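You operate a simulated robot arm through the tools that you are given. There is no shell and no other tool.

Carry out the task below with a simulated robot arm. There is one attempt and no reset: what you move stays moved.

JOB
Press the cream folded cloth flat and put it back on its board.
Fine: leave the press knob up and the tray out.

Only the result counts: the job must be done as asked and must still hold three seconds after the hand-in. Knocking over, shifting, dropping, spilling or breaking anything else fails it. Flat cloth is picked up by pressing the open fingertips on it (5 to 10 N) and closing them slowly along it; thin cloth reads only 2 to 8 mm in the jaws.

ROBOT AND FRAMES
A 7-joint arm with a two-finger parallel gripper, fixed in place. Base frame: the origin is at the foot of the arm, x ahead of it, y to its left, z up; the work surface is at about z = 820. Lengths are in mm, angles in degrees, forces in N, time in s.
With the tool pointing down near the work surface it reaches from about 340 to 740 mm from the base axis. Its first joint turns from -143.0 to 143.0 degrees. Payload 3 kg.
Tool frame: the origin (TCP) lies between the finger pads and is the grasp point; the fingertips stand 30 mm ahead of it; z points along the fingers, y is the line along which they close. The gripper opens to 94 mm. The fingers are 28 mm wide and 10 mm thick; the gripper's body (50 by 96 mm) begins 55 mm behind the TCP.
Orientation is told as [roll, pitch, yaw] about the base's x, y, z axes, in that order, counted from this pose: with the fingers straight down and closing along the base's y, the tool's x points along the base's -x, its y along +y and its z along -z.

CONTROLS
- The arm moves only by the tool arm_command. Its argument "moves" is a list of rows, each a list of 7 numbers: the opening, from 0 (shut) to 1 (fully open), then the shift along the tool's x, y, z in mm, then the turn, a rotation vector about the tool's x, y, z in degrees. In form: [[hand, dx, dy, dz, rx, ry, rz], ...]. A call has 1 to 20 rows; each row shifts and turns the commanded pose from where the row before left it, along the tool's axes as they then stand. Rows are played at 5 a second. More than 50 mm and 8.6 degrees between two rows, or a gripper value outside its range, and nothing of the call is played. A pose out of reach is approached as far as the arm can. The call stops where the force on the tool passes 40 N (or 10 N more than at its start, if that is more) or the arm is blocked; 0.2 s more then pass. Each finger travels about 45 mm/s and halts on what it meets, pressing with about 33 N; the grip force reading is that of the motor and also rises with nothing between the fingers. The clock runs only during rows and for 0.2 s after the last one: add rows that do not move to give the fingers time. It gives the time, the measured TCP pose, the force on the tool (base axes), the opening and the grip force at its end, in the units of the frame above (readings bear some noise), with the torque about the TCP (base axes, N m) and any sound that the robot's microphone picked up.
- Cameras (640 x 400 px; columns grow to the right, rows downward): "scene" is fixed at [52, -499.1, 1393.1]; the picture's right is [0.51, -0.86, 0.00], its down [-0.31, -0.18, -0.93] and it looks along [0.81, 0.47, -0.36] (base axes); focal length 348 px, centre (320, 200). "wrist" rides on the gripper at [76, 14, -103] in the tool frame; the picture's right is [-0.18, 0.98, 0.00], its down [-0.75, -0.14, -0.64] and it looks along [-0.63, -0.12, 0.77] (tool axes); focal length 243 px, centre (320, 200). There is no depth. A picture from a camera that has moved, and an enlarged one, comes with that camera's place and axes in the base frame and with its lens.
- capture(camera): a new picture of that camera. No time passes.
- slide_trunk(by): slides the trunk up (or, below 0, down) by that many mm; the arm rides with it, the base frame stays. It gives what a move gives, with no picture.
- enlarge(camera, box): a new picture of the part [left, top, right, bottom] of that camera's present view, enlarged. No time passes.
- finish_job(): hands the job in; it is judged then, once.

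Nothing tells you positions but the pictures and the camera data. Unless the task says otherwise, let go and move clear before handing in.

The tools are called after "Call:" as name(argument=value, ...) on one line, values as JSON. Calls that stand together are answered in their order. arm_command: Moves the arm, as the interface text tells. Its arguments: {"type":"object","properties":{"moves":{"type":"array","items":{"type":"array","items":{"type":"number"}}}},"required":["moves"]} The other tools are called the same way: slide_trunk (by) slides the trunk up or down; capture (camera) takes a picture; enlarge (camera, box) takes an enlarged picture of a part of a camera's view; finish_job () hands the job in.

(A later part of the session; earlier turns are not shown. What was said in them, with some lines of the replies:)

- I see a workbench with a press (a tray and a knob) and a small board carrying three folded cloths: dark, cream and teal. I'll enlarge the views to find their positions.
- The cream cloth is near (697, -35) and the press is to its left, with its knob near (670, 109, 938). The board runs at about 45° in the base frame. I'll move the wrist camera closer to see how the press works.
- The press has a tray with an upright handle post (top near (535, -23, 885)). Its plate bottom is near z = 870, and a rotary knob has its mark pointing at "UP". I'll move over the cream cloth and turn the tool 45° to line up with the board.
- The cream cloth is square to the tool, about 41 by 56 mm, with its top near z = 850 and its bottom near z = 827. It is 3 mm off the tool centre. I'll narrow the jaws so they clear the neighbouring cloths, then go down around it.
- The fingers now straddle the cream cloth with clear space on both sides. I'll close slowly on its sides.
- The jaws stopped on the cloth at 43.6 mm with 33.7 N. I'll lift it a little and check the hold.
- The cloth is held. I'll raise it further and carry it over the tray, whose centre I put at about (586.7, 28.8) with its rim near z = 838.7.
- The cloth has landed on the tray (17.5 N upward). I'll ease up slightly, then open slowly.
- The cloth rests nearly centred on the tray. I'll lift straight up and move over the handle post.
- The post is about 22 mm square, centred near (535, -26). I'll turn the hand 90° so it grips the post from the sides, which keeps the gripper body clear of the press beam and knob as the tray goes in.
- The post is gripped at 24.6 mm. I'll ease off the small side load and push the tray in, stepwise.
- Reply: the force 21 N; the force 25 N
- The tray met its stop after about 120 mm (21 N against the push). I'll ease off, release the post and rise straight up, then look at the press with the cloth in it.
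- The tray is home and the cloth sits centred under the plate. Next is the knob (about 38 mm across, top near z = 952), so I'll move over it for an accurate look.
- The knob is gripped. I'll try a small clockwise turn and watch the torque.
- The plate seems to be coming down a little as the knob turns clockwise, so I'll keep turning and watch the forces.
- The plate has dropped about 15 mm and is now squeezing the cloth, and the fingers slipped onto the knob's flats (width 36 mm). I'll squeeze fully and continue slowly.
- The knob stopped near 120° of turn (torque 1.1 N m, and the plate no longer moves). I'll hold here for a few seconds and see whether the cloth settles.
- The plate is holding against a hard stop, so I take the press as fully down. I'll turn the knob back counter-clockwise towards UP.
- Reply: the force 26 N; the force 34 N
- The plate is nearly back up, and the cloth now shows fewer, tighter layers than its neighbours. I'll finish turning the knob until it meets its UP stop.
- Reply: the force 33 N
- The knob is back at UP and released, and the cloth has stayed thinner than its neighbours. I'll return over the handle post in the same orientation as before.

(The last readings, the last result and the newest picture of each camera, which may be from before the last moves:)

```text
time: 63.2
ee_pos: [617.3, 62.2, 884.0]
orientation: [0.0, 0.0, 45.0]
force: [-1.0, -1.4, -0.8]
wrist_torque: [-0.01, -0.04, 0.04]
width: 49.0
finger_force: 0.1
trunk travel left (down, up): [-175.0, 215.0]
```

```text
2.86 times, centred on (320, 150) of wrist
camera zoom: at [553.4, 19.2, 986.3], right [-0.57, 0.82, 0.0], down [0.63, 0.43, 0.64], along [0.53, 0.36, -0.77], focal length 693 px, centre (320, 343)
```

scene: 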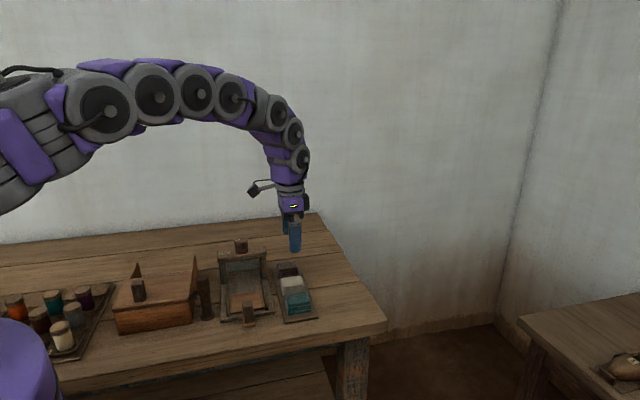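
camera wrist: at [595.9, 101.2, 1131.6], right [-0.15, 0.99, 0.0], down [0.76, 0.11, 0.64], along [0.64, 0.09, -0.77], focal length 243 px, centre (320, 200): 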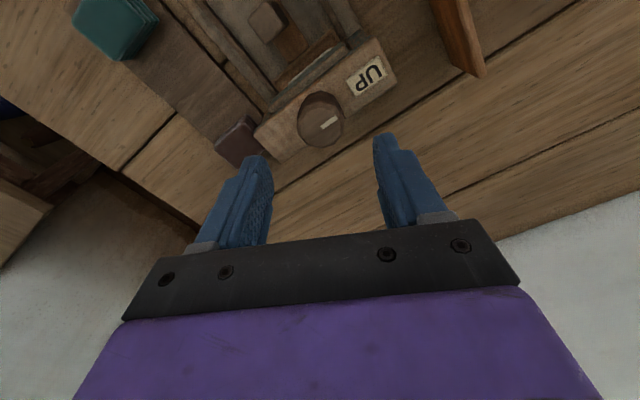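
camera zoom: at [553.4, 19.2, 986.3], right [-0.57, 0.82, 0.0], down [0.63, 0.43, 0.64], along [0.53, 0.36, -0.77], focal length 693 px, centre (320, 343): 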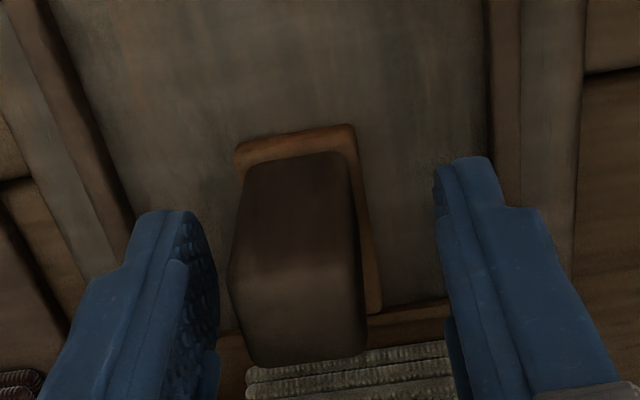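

Call:
arm_command(moves=[[0.52, 0, -2.5, 0, 0, 0, 0], [0.5, 0, -2, 0, 0, 0, 0], [0.44, 0, 0, 0, 0, 0, 0], [0.38, 0, 0, 0, 0, 0, 0], [0.33, 0, 0, 0, 0, 0, 0], [0.29, 0, 0, 0, 0, 0, 0], [0.25, 0, 0, 0, 0, 0, 0], [0.2, 0, 0, 0, 0, 0, 0], [0.15, 0, 0, 0, 0, 0, 0], [0.15, 0, 0, 0, 0, 0, 0]])

```text
time: 65.4
ee_pos: [618.6, 60.9, 884.4]
orientation: [0.0, 0.1, 45.0]
force: [-8.6, 8.0, 0.3]
wrist_torque: [0.67, 0.61, 0.03]
width: 24.3
finger_force: 45.5
trunk travel left (down, up): [-175.0, 215.0]
```

Call:
arm_command(moves=[[0.15, 2, 1, 0, 0, 0, 0], [0.15, 6, 0, 0, 0, 0, 0], [0.15, 8, 0, 0, 0, 0, 0], [0.15, 8, 0, 0, 0, 0, 0], [0.15, 8, 0, 0, 0, 0, 0], [0.15, 8, 0, 0, 0, 0, 0], [0.15, 0, 0, 0, 0, 0, 0]])

Call:
enlarge(camera="scene", box=[200, 230, 300, 330])

```text
time: 67.0
ee_pos: [592.0, 31.9, 883.6]
orientation: [-0.1, 0.1, 45.1]
force: [-11.1, 10.2, 8.6]
wrist_torque: [0.79, 0.55, -0.04]
width: 24.0
finger_force: 44.8
trunk travel left (down, up): [-175.0, 215.0]
```

```text
4.00 times, centred on (250, 280) of scene
camera zoom: at [52.0, -499.1, 1393.1], right [0.51, -0.86, 0.0], down [-0.31, -0.18, -0.93], along [0.81, 0.47, -0.36], focal length 1394 px, centre (600, -120)
```

zoom: 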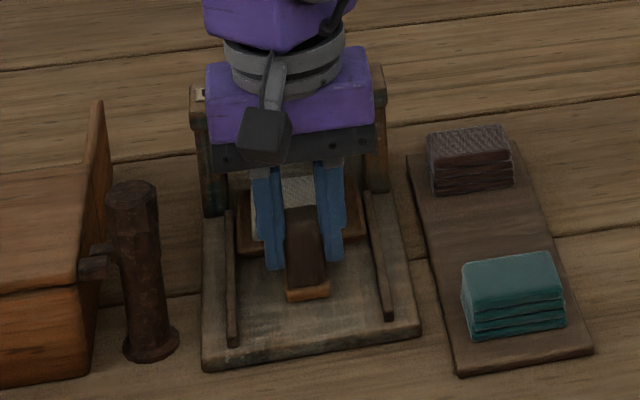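

Call:
arm_command(moves=[[0.15, 6, 1, -0.4, 0, 0, 0], [0.15, 8, 0, 0, 0, 0, 0], [0.15, 8, 0, 0, 0, 0, 0], [0.15, 8, 0, 0, 0, 0, 0], [0.15, 8, 0, 0, 0, 0, 0], [0.15, 8, 0, 0, 0, 0, 0], [0.15, 8, 0, 0, 0, 0, 0], [0.15, 0, 0, 0, 0, 0, 0]])

Call:
enlarge(camera="scene", box=[200, 230, 300, 330])

```text
time: 68.8
ee_pos: [553.3, -7.2, 883.4]
orientation: [-0.1, -0.1, 45.1]
force: [0.0, 0.5, 5.7]
wrist_torque: [0.52, 0.48, 0.11]
width: 24.4
finger_force: 44.5
trunk travel left (down, up): [-175.0, 215.0]
```

```text
4.00 times, centred on (250, 280) of scene
camera zoom: at [52.0, -499.1, 1393.1], right [0.51, -0.86, 0.0], down [-0.31, -0.18, -0.93], along [0.81, 0.47, -0.36], focal length 1394 px, centre (600, -120)
```

zoom: 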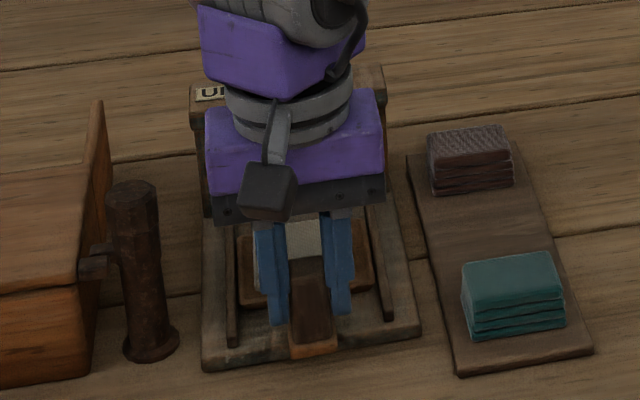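

Call:
arm_command(moves=[[0.15, 7, 0, 0, 0, 0, 0], [0.15, 7, 0, 0, 0, 0, 0], [0.15, 5, 0, 0, 0, 0, 0], [0.15, 3, 0, 0, 0, 0, 0], [0.15, 0, 0, 0, 0, 0, 0]])

Call:
arm_command(moves=[[0.15, 2.5, 0, 0, 0, 0, 0], [0.15, 1.5, 0, 0, 0, 0, 0], [0.15, 0, 0, 0, 0, 0, 0]])

Call:
enlarge(camera="scene", box=[200, 230, 300, 330])

```text
time: 70.0
ee_pos: [536.0, -20.5, 884.6]
orientation: [0.0, 0.0, 45.0]
force: [-0.6, 1.3, 0.7]
wrist_torque: [0.39, 0.47, 0.12]
width: 24.4
finger_force: 45.3
trunk travel left (down, up): [-175.0, 215.0]
```

```text
time: 70.8
ee_pos: [534.5, -22.9, 884.1]
orientation: [0.1, 0.0, 45.0]
force: [-1.7, 1.8, 4.4]
wrist_torque: [0.28, 0.76, -0.01]
width: 24.4
finger_force: 45.1
trunk travel left (down, up): [-175.0, 215.0]
```

```text
4.00 times, centred on (250, 280) of scene
camera zoom: at [52.0, -499.1, 1393.1], right [0.51, -0.86, 0.0], down [-0.31, -0.18, -0.93], along [0.81, 0.47, -0.36], focal length 1394 px, centre (600, -120)
```

zoom: 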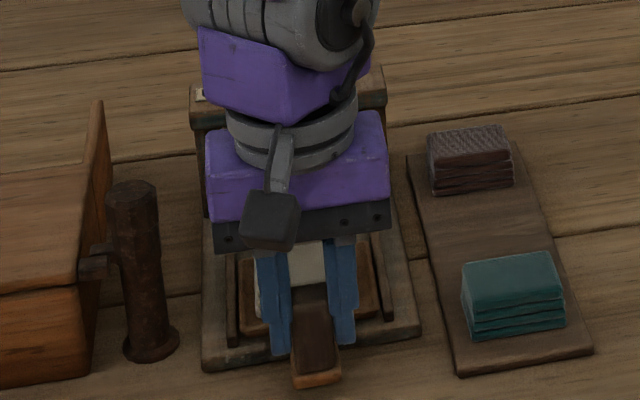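

The tray is back at its original out position. I'll release the post, rise and inspect the cloth.

Call:
arm_command(moves=[[0.25, 0, 0, 0, 0, 0, 0], [0.3, 0, 0, 0, 0, 0, 0], [0.37, 0, 0, 0, 0, 0, 0], [0.44, 0, 0, 0, 0, 0, 0], [0.5, 0, 0, 0, 0, 0, 0], [0.5, 0, 0, -12, 0, 0, 0], [0.5, 0, 0, -30, 0, 0, 0], [0.5, 0, 0, -35, 0, 0, 0], [0.5, 0, 0, 0, 0, 0, 0]])

Call:
enlarge(camera="scene", box=[200, 230, 300, 330])

Call:
capture(camera="wrist")

Call:
enlarge(camera="scene", box=[225, 280, 285, 320])

```text
time: 72.8
ee_pos: [533.9, -26.3, 963.8]
orientation: [-0.1, 0.1, 45.0]
force: [-0.3, 0.6, 0.6]
wrist_torque: [-0.03, -0.03, 0.02]
width: 46.8
finger_force: 0.0
trunk travel left (down, up): [-175.0, 215.0]
```

```text
4.00 times, centred on (250, 280) of scene
camera zoom: at [52.0, -499.1, 1393.1], right [0.51, -0.86, 0.0], down [-0.31, -0.18, -0.93], along [0.81, 0.47, -0.36], focal length 1394 px, centre (600, -120)
```

zoom: 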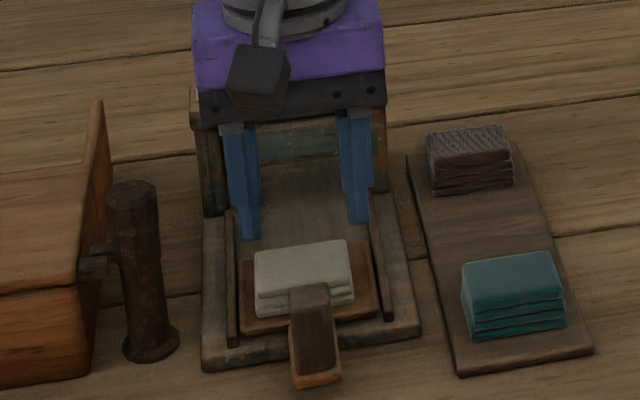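

```text
taken
camera wrist: at [470.7, -70.5, 1066.5], right [-0.57, 0.82, 0.0], down [0.63, 0.43, 0.64], along [0.53, 0.36, -0.77], focal length 243 px, centre (320, 200)
```

wrist: 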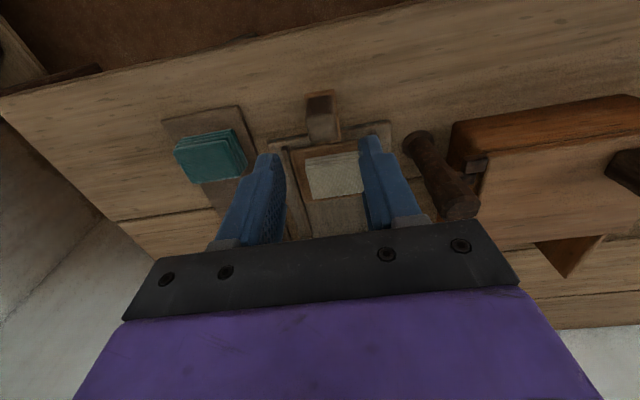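

```text
10.00 times, centred on (255, 300) of scene
camera zoom: at [52.0, -499.1, 1393.1], right [0.51, -0.86, 0.0], down [-0.31, -0.18, -0.93], along [0.81, 0.47, -0.36], focal length 3485 px, centre (970, -800)
```

zoom: 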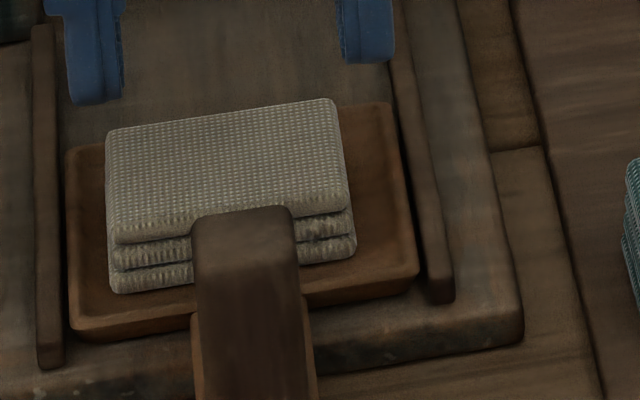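

Call:
enlarge(camera="wrist", box=[270, 80, 400, 220])

```text
2.86 times, centred on (335, 150) of wrist
camera zoom: at [470.7, -70.5, 1066.5], right [-0.57, 0.82, 0.0], down [0.63, 0.43, 0.64], along [0.53, 0.36, -0.77], focal length 693 px, centre (277, 343)
```

zoom: 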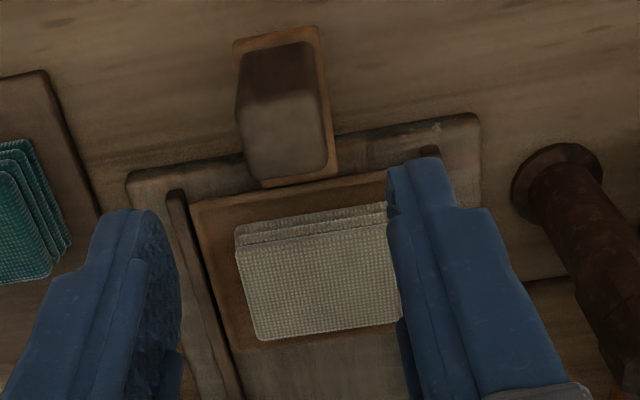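

The cloth's top now sits at about z = 855, so it went from roughly 23 mm to 18 mm and stayed there. It shows fewer layers and is clearly flatter. I'll turn the hand back to the board-aligned orientation and go over the cloth to pick it up.

Call:
arm_command(moves=[[0.6, 0, 0, 0, 0, 0, 8.2], [0.6, 0, 0, 0, 0, 0, 8.2], [0.6, 0, 0, 0, 0, 0, 8.2], [0.6, 0, 0, 0, 0, 0, 8.2], [0.6, 0, 0, 0, 0, 0, 8.2], [0.6, 0, 0, 0, 0, 0, 8.2], [0.6, 0, 0, 0, 0, 0, 8.2], [0.6, 0, 0, 0, 0, 0, 8.2], [0.6, 0, 0, 0, 0, 0, 8.2], [0.6, 0, 0, 0, 0, 0, 8.2], [0.6, 0, 0, 0, 0, 0, 8], [0.64, 0, 37, 0, 0, 0, 0], [0.64, 0, 37.5, 0, 0, 0, 0], [0.64, 0, 0, 0, 0, 0, 0]])

Call:
capture(camera="wrist")

Call:
enlarge(camera="wrist", box=[250, 30, 390, 160])

```text
time: 75.8
ee_pos: [588.0, 28.8, 961.8]
orientation: [0.0, -0.1, -45.0]
force: [-1.3, -0.8, 0.9]
wrist_torque: [-0.03, -0.01, -0.01]
width: 60.4
finger_force: 0.0
trunk travel left (down, up): [-175.0, 215.0]
```

```text
taken
camera wrist: at [546.2, 91.7, 1063.2], right [0.83, 0.56, 0.0], down [0.43, -0.63, 0.64], along [0.36, -0.53, -0.77], focal length 243 px, centre (320, 200)
```

wrist: 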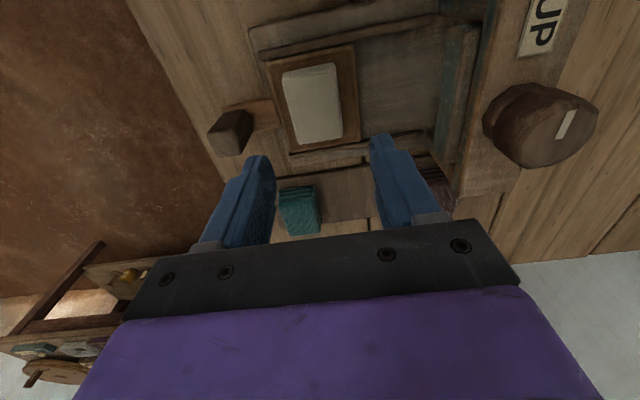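

```text
3.08 times, centred on (320, 95) of wrist
camera zoom: at [546.2, 91.7, 1063.2], right [0.83, 0.56, 0.0], down [0.43, -0.63, 0.64], along [0.36, -0.53, -0.77], focal length 746 px, centre (320, 523)
```

zoom: 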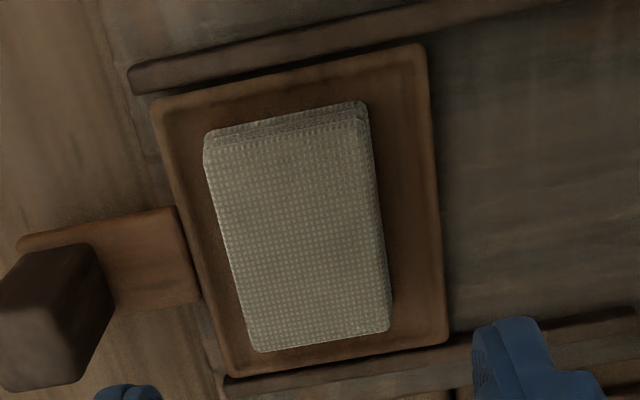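

Call:
arm_command(moves=[[0.6, 4.3, -4.2, 15, 0, 0, 0], [0.58, 0, 0, 25, 0, 0, 0], [0.58, 0, 0, 20, 0, 0, 0], [0.58, 0, 0, 15, 0, 0, 0], [0.58, 0, 0, 6, 0, 0, 0], [0.58, 0, 0, 0, 0, 0, 0]])

Call:
enlarge(camera="wrist", box=[220, 60, 420, 230])

Call:
enlarge(camera="scene", box=[210, 260, 290, 330])

```text
time: 77.2
ee_pos: [581.1, 30.1, 881.7]
orientation: [0.0, -0.1, -45.1]
force: [-0.2, 0.4, 1.2]
wrist_torque: [0.01, 0.0, -0.02]
width: 54.4
finger_force: 0.1
trunk travel left (down, up): [-175.0, 215.0]
```

```text
2.35 times, centred on (320, 145) of wrist
camera zoom: at [538.4, 93.1, 983.3], right [0.83, 0.56, 0.0], down [0.43, -0.63, 0.64], along [0.36, -0.53, -0.77], focal length 571 px, centre (320, 329)
```

zoom: 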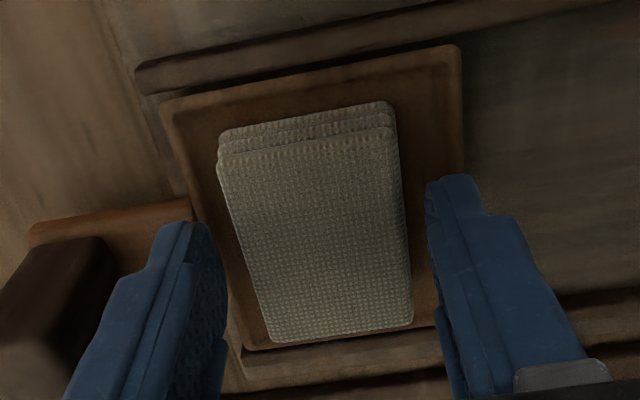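

```text
5.71 times, centred on (250, 295) of scene
camera zoom: at [52.0, -499.1, 1393.1], right [0.51, -0.86, 0.0], down [-0.31, -0.18, -0.93], along [0.81, 0.47, -0.36], focal length 1992 px, centre (720, -343)
```

zoom: 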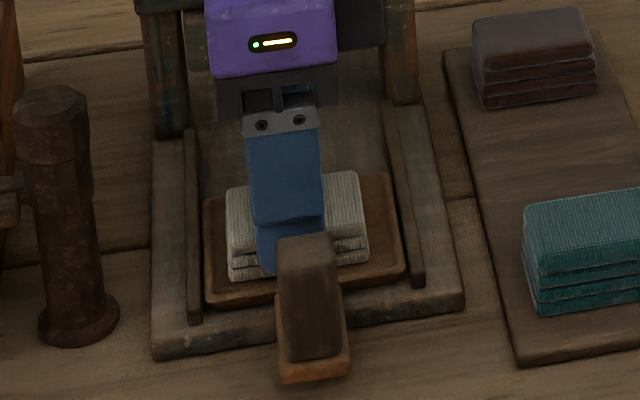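

Call:
arm_command(moves=[[0.58, 0, 0, 5, 0, 0, 0], [0.58, 0, 0, 3, 0, 0, 0], [0.58, 0, 0, 1.5, 0, 0, 0], [0.58, 0, 0, 0, 0, 0, 0]])

Call:
enlarge(camera="wrist", box=[220, 60, 420, 230])

```text
time: 78.2
ee_pos: [581.5, 28.8, 872.5]
orientation: [0.1, -0.1, -45.1]
force: [2.2, -1.1, 12.2]
wrist_torque: [-0.25, 0.27, 0.06]
width: 54.4
finger_force: 0.0
trunk travel left (down, up): [-175.0, 215.0]
```

```text
2.35 times, centred on (320, 145) of wrist
camera zoom: at [537.5, 92.1, 974.1], right [0.82, 0.57, 0.0], down [0.43, -0.63, 0.64], along [0.37, -0.53, -0.77], focal length 571 px, centre (320, 329)
```

zoom: 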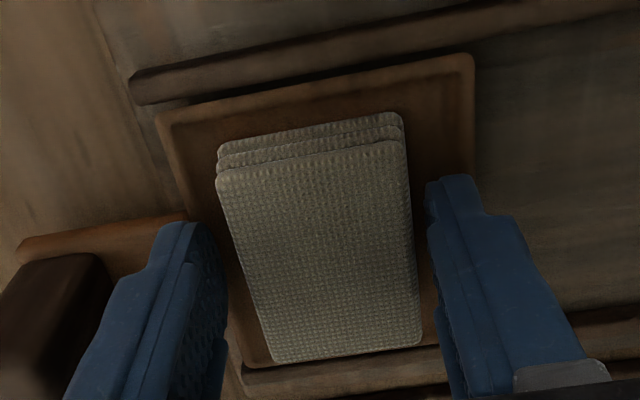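

The front finger touches the handle bar or tray rim. I'll back off, recentre (1.8 mm along the closing line and 4 mm across), narrow the jaws and go down again inside the rim.

Call:
arm_command(moves=[[0.58, 0, 0, -3, 0, 0, 0], [0.58, -4, 1.8, 0, 0, 0, 0], [0.54, 0, 0, 0, 0, 0, 0], [0.51, 0, 0, 0, 0, 0, 0], [0.5, 0, 0, 0, 0, 0, 0], [0.5, 0, 0, 0, 0, 0, 0]])

Call:
enlarge(camera="wrist", box=[220, 60, 420, 230])

```text
time: 79.6
ee_pos: [585.1, 27.2, 874.0]
orientation: [0.0, 0.0, -45.0]
force: [0.2, 0.1, -0.3]
wrist_torque: [0.02, 0.04, -0.03]
width: 47.1
finger_force: 0.0
trunk travel left (down, up): [-175.0, 215.0]
```

```text
2.35 times, centred on (320, 145) of wrist
camera zoom: at [541.7, 90.7, 977.0], right [0.83, 0.57, 0.0], down [0.43, -0.63, 0.64], along [0.36, -0.53, -0.77], focal length 571 px, centre (320, 329)
```

zoom: 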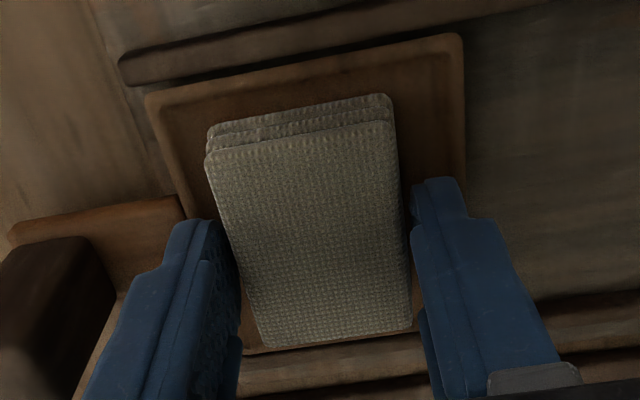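

Call:
arm_command(moves=[[0.5, 0, 0, 2, 0, 0, 0], [0.5, 0, 0, 1.5, 0, 0, 0], [0.5, 0, 0, 0, 0, 0, 0]])

```text
time: 80.4
ee_pos: [585.7, 27.3, 870.9]
orientation: [0.2, -0.2, -45.0]
force: [0.8, 0.6, 7.3]
wrist_torque: [-0.2, 0.15, 0.04]
width: 46.7
finger_force: 0.0
trunk travel left (down, up): [-175.0, 215.0]
```

Call:
arm_command(moves=[[0.5, 0, 0, -0.8, 0, 0, 0], [0.47, 0, 0, 0, 0, 0, 0], [0.44, 0, 0, 0, 0, 0, 0], [0.41, 0, 0, 0, 0, 0, 0], [0.38, 0, 0, 0, 0, 0, 0], [0.34, 0, 0, 0, 0, 0, 0], [0.3, 0, 0, 0, 0, 0, 0], [0.3, 0, 0, 0, 0, 0, 0]])

Call:
enlarge(camera="wrist", box=[220, 60, 420, 230])

```text
time: 82.2
ee_pos: [585.1, 27.6, 871.9]
orientation: [0.0, -0.1, -45.1]
force: [0.1, -1.9, 4.3]
wrist_torque: [-0.08, 0.13, 0.02]
width: 43.9
finger_force: 33.2
trunk travel left (down, up): [-175.0, 215.0]
```

```text
2.35 times, centred on (320, 145) of wrist
camera zoom: at [542.1, 91.2, 974.1], right [0.83, 0.57, 0.0], down [0.43, -0.63, 0.64], along [0.36, -0.53, -0.77], focal length 571 px, centre (320, 329)
```

zoom: 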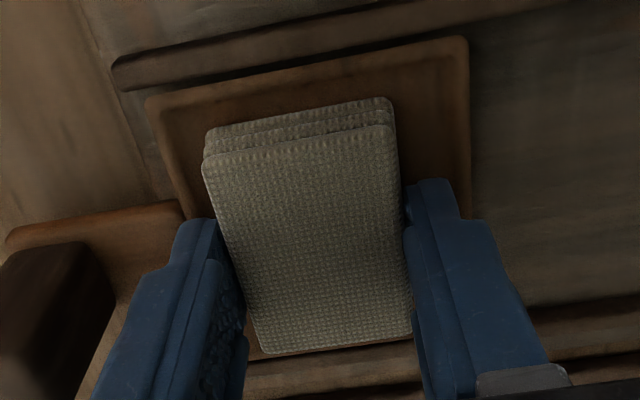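

The cloth is gripped (43.9 mm, 33 N). I'll lift it gently and check that the stack stays compact.

Call:
arm_command(moves=[[0.3, 0, 0, -3, 0, 0, 0], [0.3, 0, 0, -6, 0, 0, 0], [0.3, 0, 0, -12, 0, 0, 0], [0.3, 0, 0, -15, 0, 0, 0], [0.3, 0, 0, 0, 0, 0, 0]])

Call:
enlarge(camera="wrist", box=[220, 60, 420, 230])

Call:
enlarge(camera="scene", box=[200, 230, 300, 330])

```text
time: 83.4
ee_pos: [584.4, 26.3, 906.5]
orientation: [0.0, 0.0, -45.0]
force: [0.9, 0.1, 0.5]
wrist_torque: [-0.03, -0.03, 0.03]
width: 43.9
finger_force: 32.9
trunk travel left (down, up): [-175.0, 215.0]
```

```text
2.35 times, centred on (320, 145) of wrist
camera zoom: at [541.3, 90.2, 1009.3], right [0.83, 0.56, 0.0], down [0.43, -0.63, 0.64], along [0.36, -0.53, -0.77], focal length 571 px, centre (320, 329)
```

zoom: 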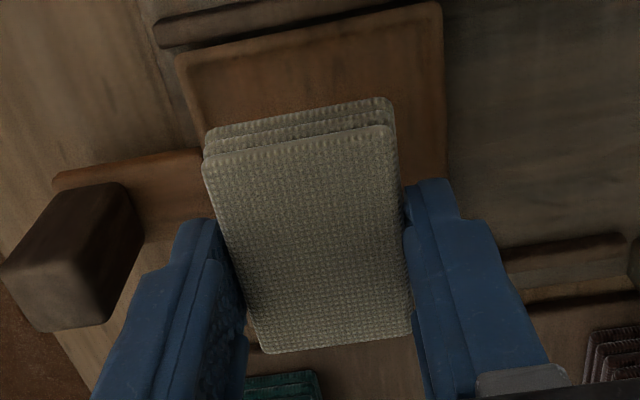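

```text
4.00 times, centred on (250, 280) of scene
camera zoom: at [52.0, -499.1, 1393.1], right [0.51, -0.86, 0.0], down [-0.31, -0.18, -0.93], along [0.81, 0.47, -0.36], focal length 1394 px, centre (600, -120)
```

zoom: 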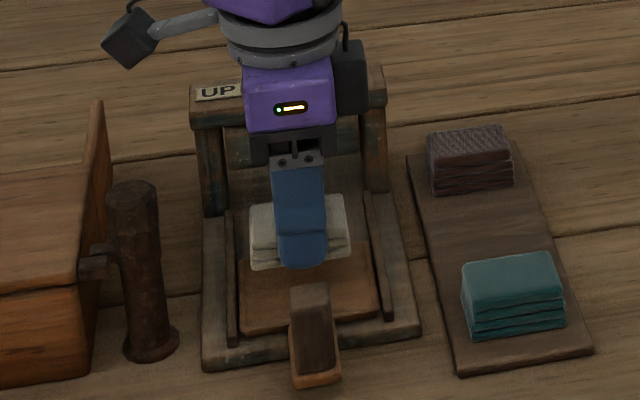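

The pressed cloth is held as one piece and the tray stayed put. I'll carry it back over its place on the board.

Call:
arm_command(moves=[[0.3, 0, 0, -20, 0, 0, 0], [0.3, 0, 0, -23, 0, 0, 0], [0.3, -24.6, 7.7, 0, 0, 0, 0], [0.3, -24.6, 7.7, 0, 0, 0, 0], [0.3, -24.6, 7.7, 0, 0, 0, 0], [0.3, -24.6, 7.6, 0, 0, 0, 0], [0.3, -24.8, 7.6, 0, 0, 0, 0], [0.3, 0, 0, 0, 0, 0, 0]])

Call:
capture(camera="wrist")

Call:
enlarge(camera="wrist", box=[170, 40, 470, 230])

Call:
enlarge(camera="scene", box=[220, 200, 340, 330])

```text
time: 85.2
ee_pos: [699.4, -34.0, 951.6]
orientation: [0.0, 0.0, -44.9]
force: [0.0, 0.8, -0.1]
wrist_torque: [0.0, 0.02, -0.02]
width: 43.9
finger_force: 32.8
trunk travel left (down, up): [-175.0, 215.0]
```

```text
taken
camera wrist: at [655.5, 30.0, 1054.4], right [0.82, 0.57, 0.0], down [0.43, -0.63, 0.64], along [0.36, -0.53, -0.77], focal length 243 px, centre (320, 200)
```

wrist: 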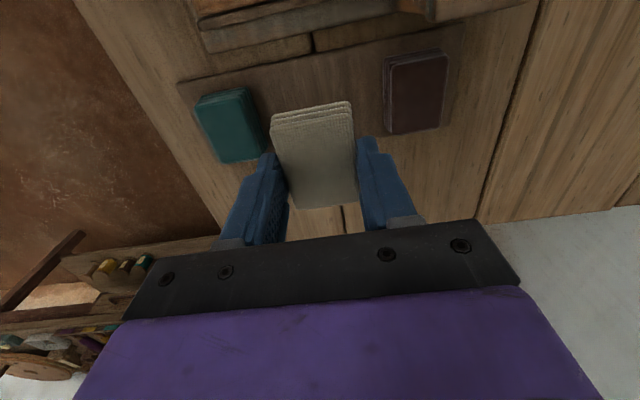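

```text
2.11 times, centred on (320, 135) of wrist
camera zoom: at [655.5, 30.0, 1054.4], right [0.82, 0.57, 0.0], down [0.43, -0.63, 0.64], along [0.36, -0.53, -0.77], focal length 511 px, centre (320, 337)
```

zoom: 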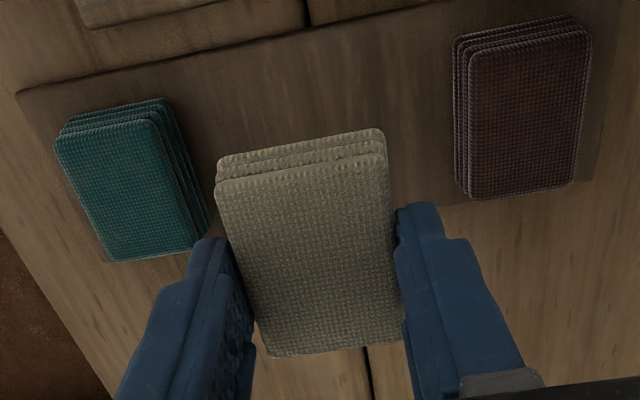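

```text
3.08 times, centred on (280, 265) of scene
camera zoom: at [52.0, -499.1, 1393.1], right [0.51, -0.86, 0.0], down [-0.31, -0.18, -0.93], along [0.81, 0.47, -0.36], focal length 1072 px, centre (443, 0)
```

zoom: 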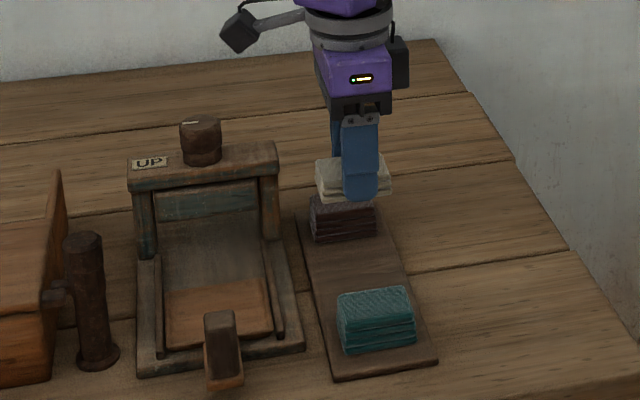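

The hand is centred between the two neighbours to within a millimetre. I'll lower the cloth onto the board.

Call:
arm_command(moves=[[0.3, -0.6, -0.7, 15, 0, 0, 0], [0.3, 0, 0, 25, 0, 0, 0], [0.3, 0, 0, 20, 0, 0, 0], [0.3, 0, 0, 15, 0, 0, 0], [0.3, 0, 0, 8, 0, 0, 0], [0.3, 0, 0, 0, 0, 0, 0]])

Call:
enlarge(camera="wrist", box=[170, 40, 470, 230])

```text
time: 86.6
ee_pos: [700.2, -34.6, 869.7]
orientation: [0.1, -0.1, -45.0]
force: [-0.8, -0.3, 0.2]
wrist_torque: [-0.01, -0.04, 0.0]
width: 43.6
finger_force: 33.2
trunk travel left (down, up): [-175.0, 215.0]
```

```text
2.11 times, centred on (320, 135) of wrist
camera zoom: at [656.6, 29.8, 971.3], right [0.82, 0.57, 0.0], down [0.43, -0.63, 0.64], along [0.36, -0.53, -0.77], focal length 511 px, centre (320, 337)
```

zoom: 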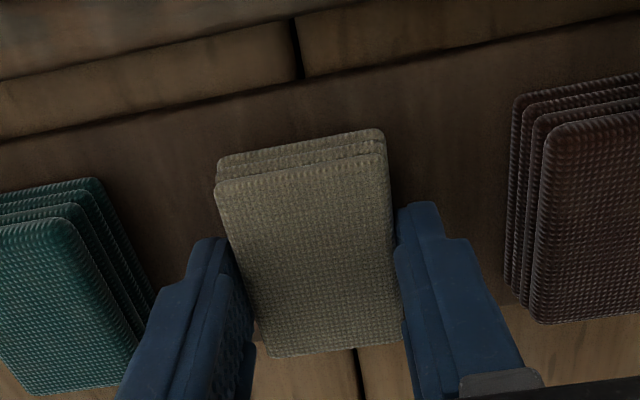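

Call:
arm_command(moves=[[0.3, 0, 0, 3, 0, 0, 0], [0.3, 0, 0, 2, 0, 0, 0], [0.3, 0, 0, 0, 0, 0, 0]])

Call:
arm_command(moves=[[0.3, 0, 0, 1.5, 0, 0, 0], [0.3, 0, 0, 0, 0, 0, 0]])

```text
time: 87.4
ee_pos: [699.1, -35.5, 863.2]
orientation: [0.0, -0.1, -45.0]
force: [-0.8, -0.5, -0.2]
wrist_torque: [-0.01, 0.02, 0.0]
width: 44.0
finger_force: 32.9
trunk travel left (down, up): [-175.0, 215.0]
```

```text
time: 88.0
ee_pos: [700.6, -34.2, 861.4]
orientation: [0.1, -0.2, -45.1]
force: [-2.2, -0.3, 4.1]
wrist_torque: [-0.05, 0.07, -0.02]
width: 43.7
finger_force: 33.2
trunk travel left (down, up): [-175.0, 215.0]
```

Light contact with the board (4 N). I'll open slowly, then lift away.

Call:
arm_command(moves=[[0.36, 0, 0, 0, 0, 0, 0], [0.42, 0, 0, 0, 0, 0, 0], [0.47, 0, 0, 0, 0, 0, 0], [0.52, 0, 0, 0, 0, 0, 0], [0.57, 0, 0, 0, 0, 0, 0], [0.62, 0, 0, 0, 0, 0, 0], [0.62, 0, 0, 0, 0, 0, 0]])

Call:
enlarge(camera="wrist", box=[170, 40, 470, 230])

```text
time: 89.6
ee_pos: [701.2, -34.9, 861.4]
orientation: [0.0, -0.2, -45.0]
force: [0.1, 0.0, 0.0]
wrist_torque: [-0.02, 0.02, 0.03]
width: 58.3
finger_force: 0.1
trunk travel left (down, up): [-175.0, 215.0]
```

```text
2.11 times, centred on (320, 135) of wrist
camera zoom: at [657.1, 29.8, 963.7], right [0.83, 0.57, 0.0], down [0.43, -0.63, 0.64], along [0.36, -0.53, -0.77], focal length 511 px, centre (320, 337)
```

zoom: 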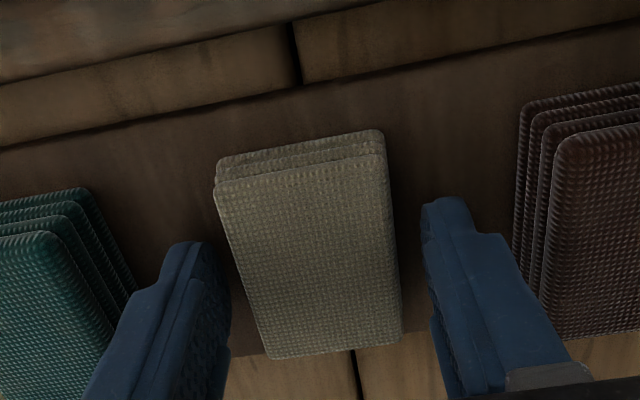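

Call:
arm_command(moves=[[0.62, 0, 0, -10, 0, 0, 0], [0.62, 0, 0, -25, 0, 0, 0], [0.62, 0, 0, -35, 0, 0, 0], [0.62, 0, 0, -35, 0, 0, 0], [0.62, 0, 0, -35, 0, 0, 0], [0.62, 0, 0, 0, 0, 0, 0]])

Call:
enlarge(camera="wrist", box=[190, 0, 440, 150])

Call:
enlarge(camera="scene", box=[200, 220, 340, 330])

Call:
enlarge(camera="scene", box=[265, 255, 325, 325])

```text
time: 91.0
ee_pos: [699.7, -35.6, 1002.6]
orientation: [0.0, 0.0, -45.0]
force: [0.1, 0.7, -0.3]
wrist_torque: [-0.03, 0.03, 0.01]
width: 58.1
finger_force: 0.1
trunk travel left (down, up): [-175.0, 215.0]
```

```text
2.56 times, centred on (315, 75) of wrist
camera zoom: at [656.6, 27.9, 1103.9], right [0.82, 0.57, 0.0], down [0.43, -0.63, 0.64], along [0.36, -0.53, -0.77], focal length 621 px, centre (333, 520)
```

zoom: 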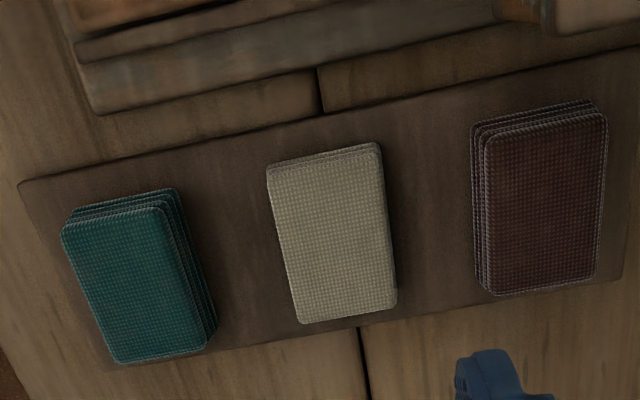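

```text
3.64 times, centred on (270, 275) of scene
camera zoom: at [52.0, -499.1, 1393.1], right [0.51, -0.86, 0.0], down [-0.31, -0.18, -0.93], along [0.81, 0.47, -0.36], focal length 1267 px, centre (502, -73)
```

zoom: 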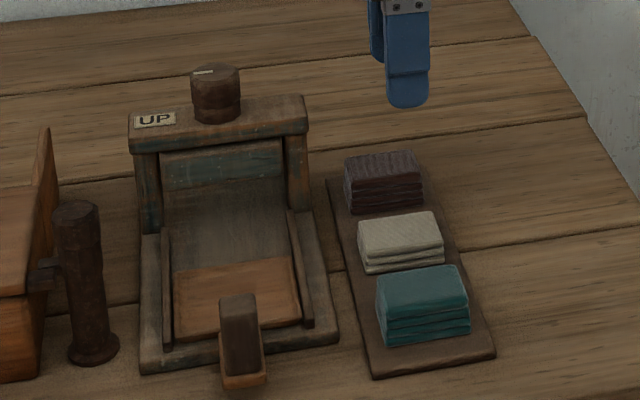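

```text
5.71 times, centred on (295, 290) of scene
camera zoom: at [52.0, -499.1, 1393.1], right [0.51, -0.86, 0.0], down [-0.31, -0.18, -0.93], along [0.81, 0.47, -0.36], focal length 1992 px, centre (463, -314)
```

zoom: 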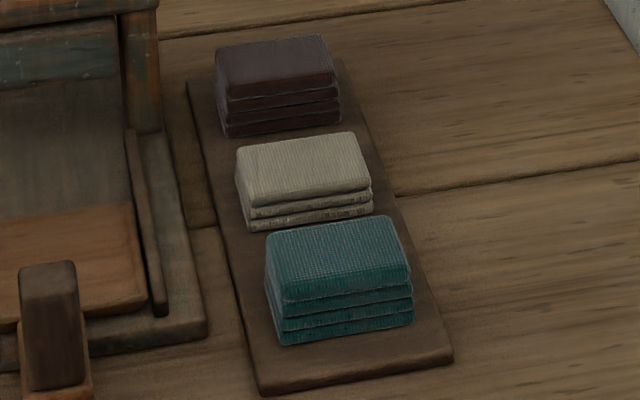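

The pressed cloth lies flat in its slot on the board, visibly lower than its neighbours, with the knob at UP and the tray out. One last overall look before handing in.

Call:
arm_command(moves=[[0.62, 15, 0, -30, 0, 0, 0], [0.62, 15, 0, -30, 0, 0, 0], [0.62, 0, 0, 0, 0, 0, 0], [0.62, 0, 0, 0, 0, 0, 0], [0.62, 0, 0, 0, 0, 0, 0]])

Call:
capture(camera="scene")

Call:
enlarge(camera="scene", box=[265, 255, 325, 325])

Call:
enlarge(camera="scene", box=[0, 200, 320, 400])

```text
time: 92.2
ee_pos: [681.7, -12.5, 1062.5]
orientation: [0.0, -0.1, -45.0]
force: [-0.4, 0.4, -0.2]
wrist_torque: [0.01, -0.02, -0.02]
width: 58.5
finger_force: 0.1
trunk travel left (down, up): [-175.0, 215.0]
```

```text
taken
```

scene: 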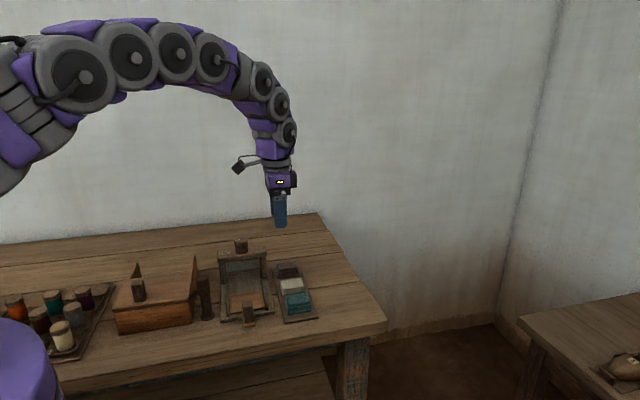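

```text
5.71 times, centred on (295, 290) of scene
camera zoom: at [52.0, -499.1, 1393.1], right [0.51, -0.86, 0.0], down [-0.31, -0.18, -0.93], along [0.81, 0.47, -0.36], focal length 1992 px, centre (463, -314)
```

zoom: 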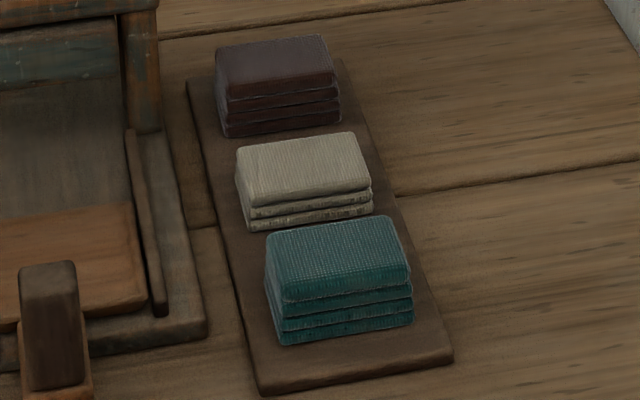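

```text
2.00 times, centred on (160, 300) of scene
camera zoom: at [52.0, -499.1, 1393.1], right [0.51, -0.86, 0.0], down [-0.31, -0.18, -0.93], along [0.81, 0.47, -0.36], focal length 697 px, centre (640, 0)
```

zoom: 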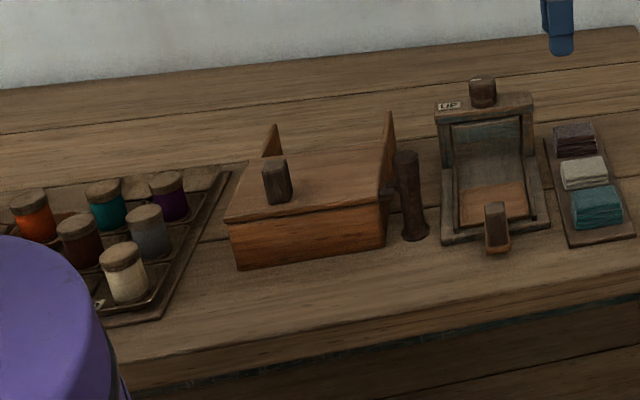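

The cream cloth is pressed and back in its slot, the neighbouring cloths and everything else look undisturbed, and the hand is clear. I'm handing in.

Call:
finish_job()

```text
The job is handed in.
```

The cream cloth has been pressed and is back in its slot on the board, and the job is handed in. I haven't seen the verdict.

- **Pressing:** The cloth went from about 23 mm high to roughly 16–18 mm and stayed there. I turned the knob until it stopped, at about 120°, and held it there for about 3 seconds. The press would go no lower, so the cloth is flatter than its neighbours but still a short stack.
- **Placement:** It is centred between the dark and teal cloths to within about a millimetre. Neither neighbour appears to have moved.
- **Press:** The knob is back at UP and the tray is out where it started.
- **Everything else:** In the last pictures nothing else on the bench looked disturbed, and the hand was open and well clear when I handed in.
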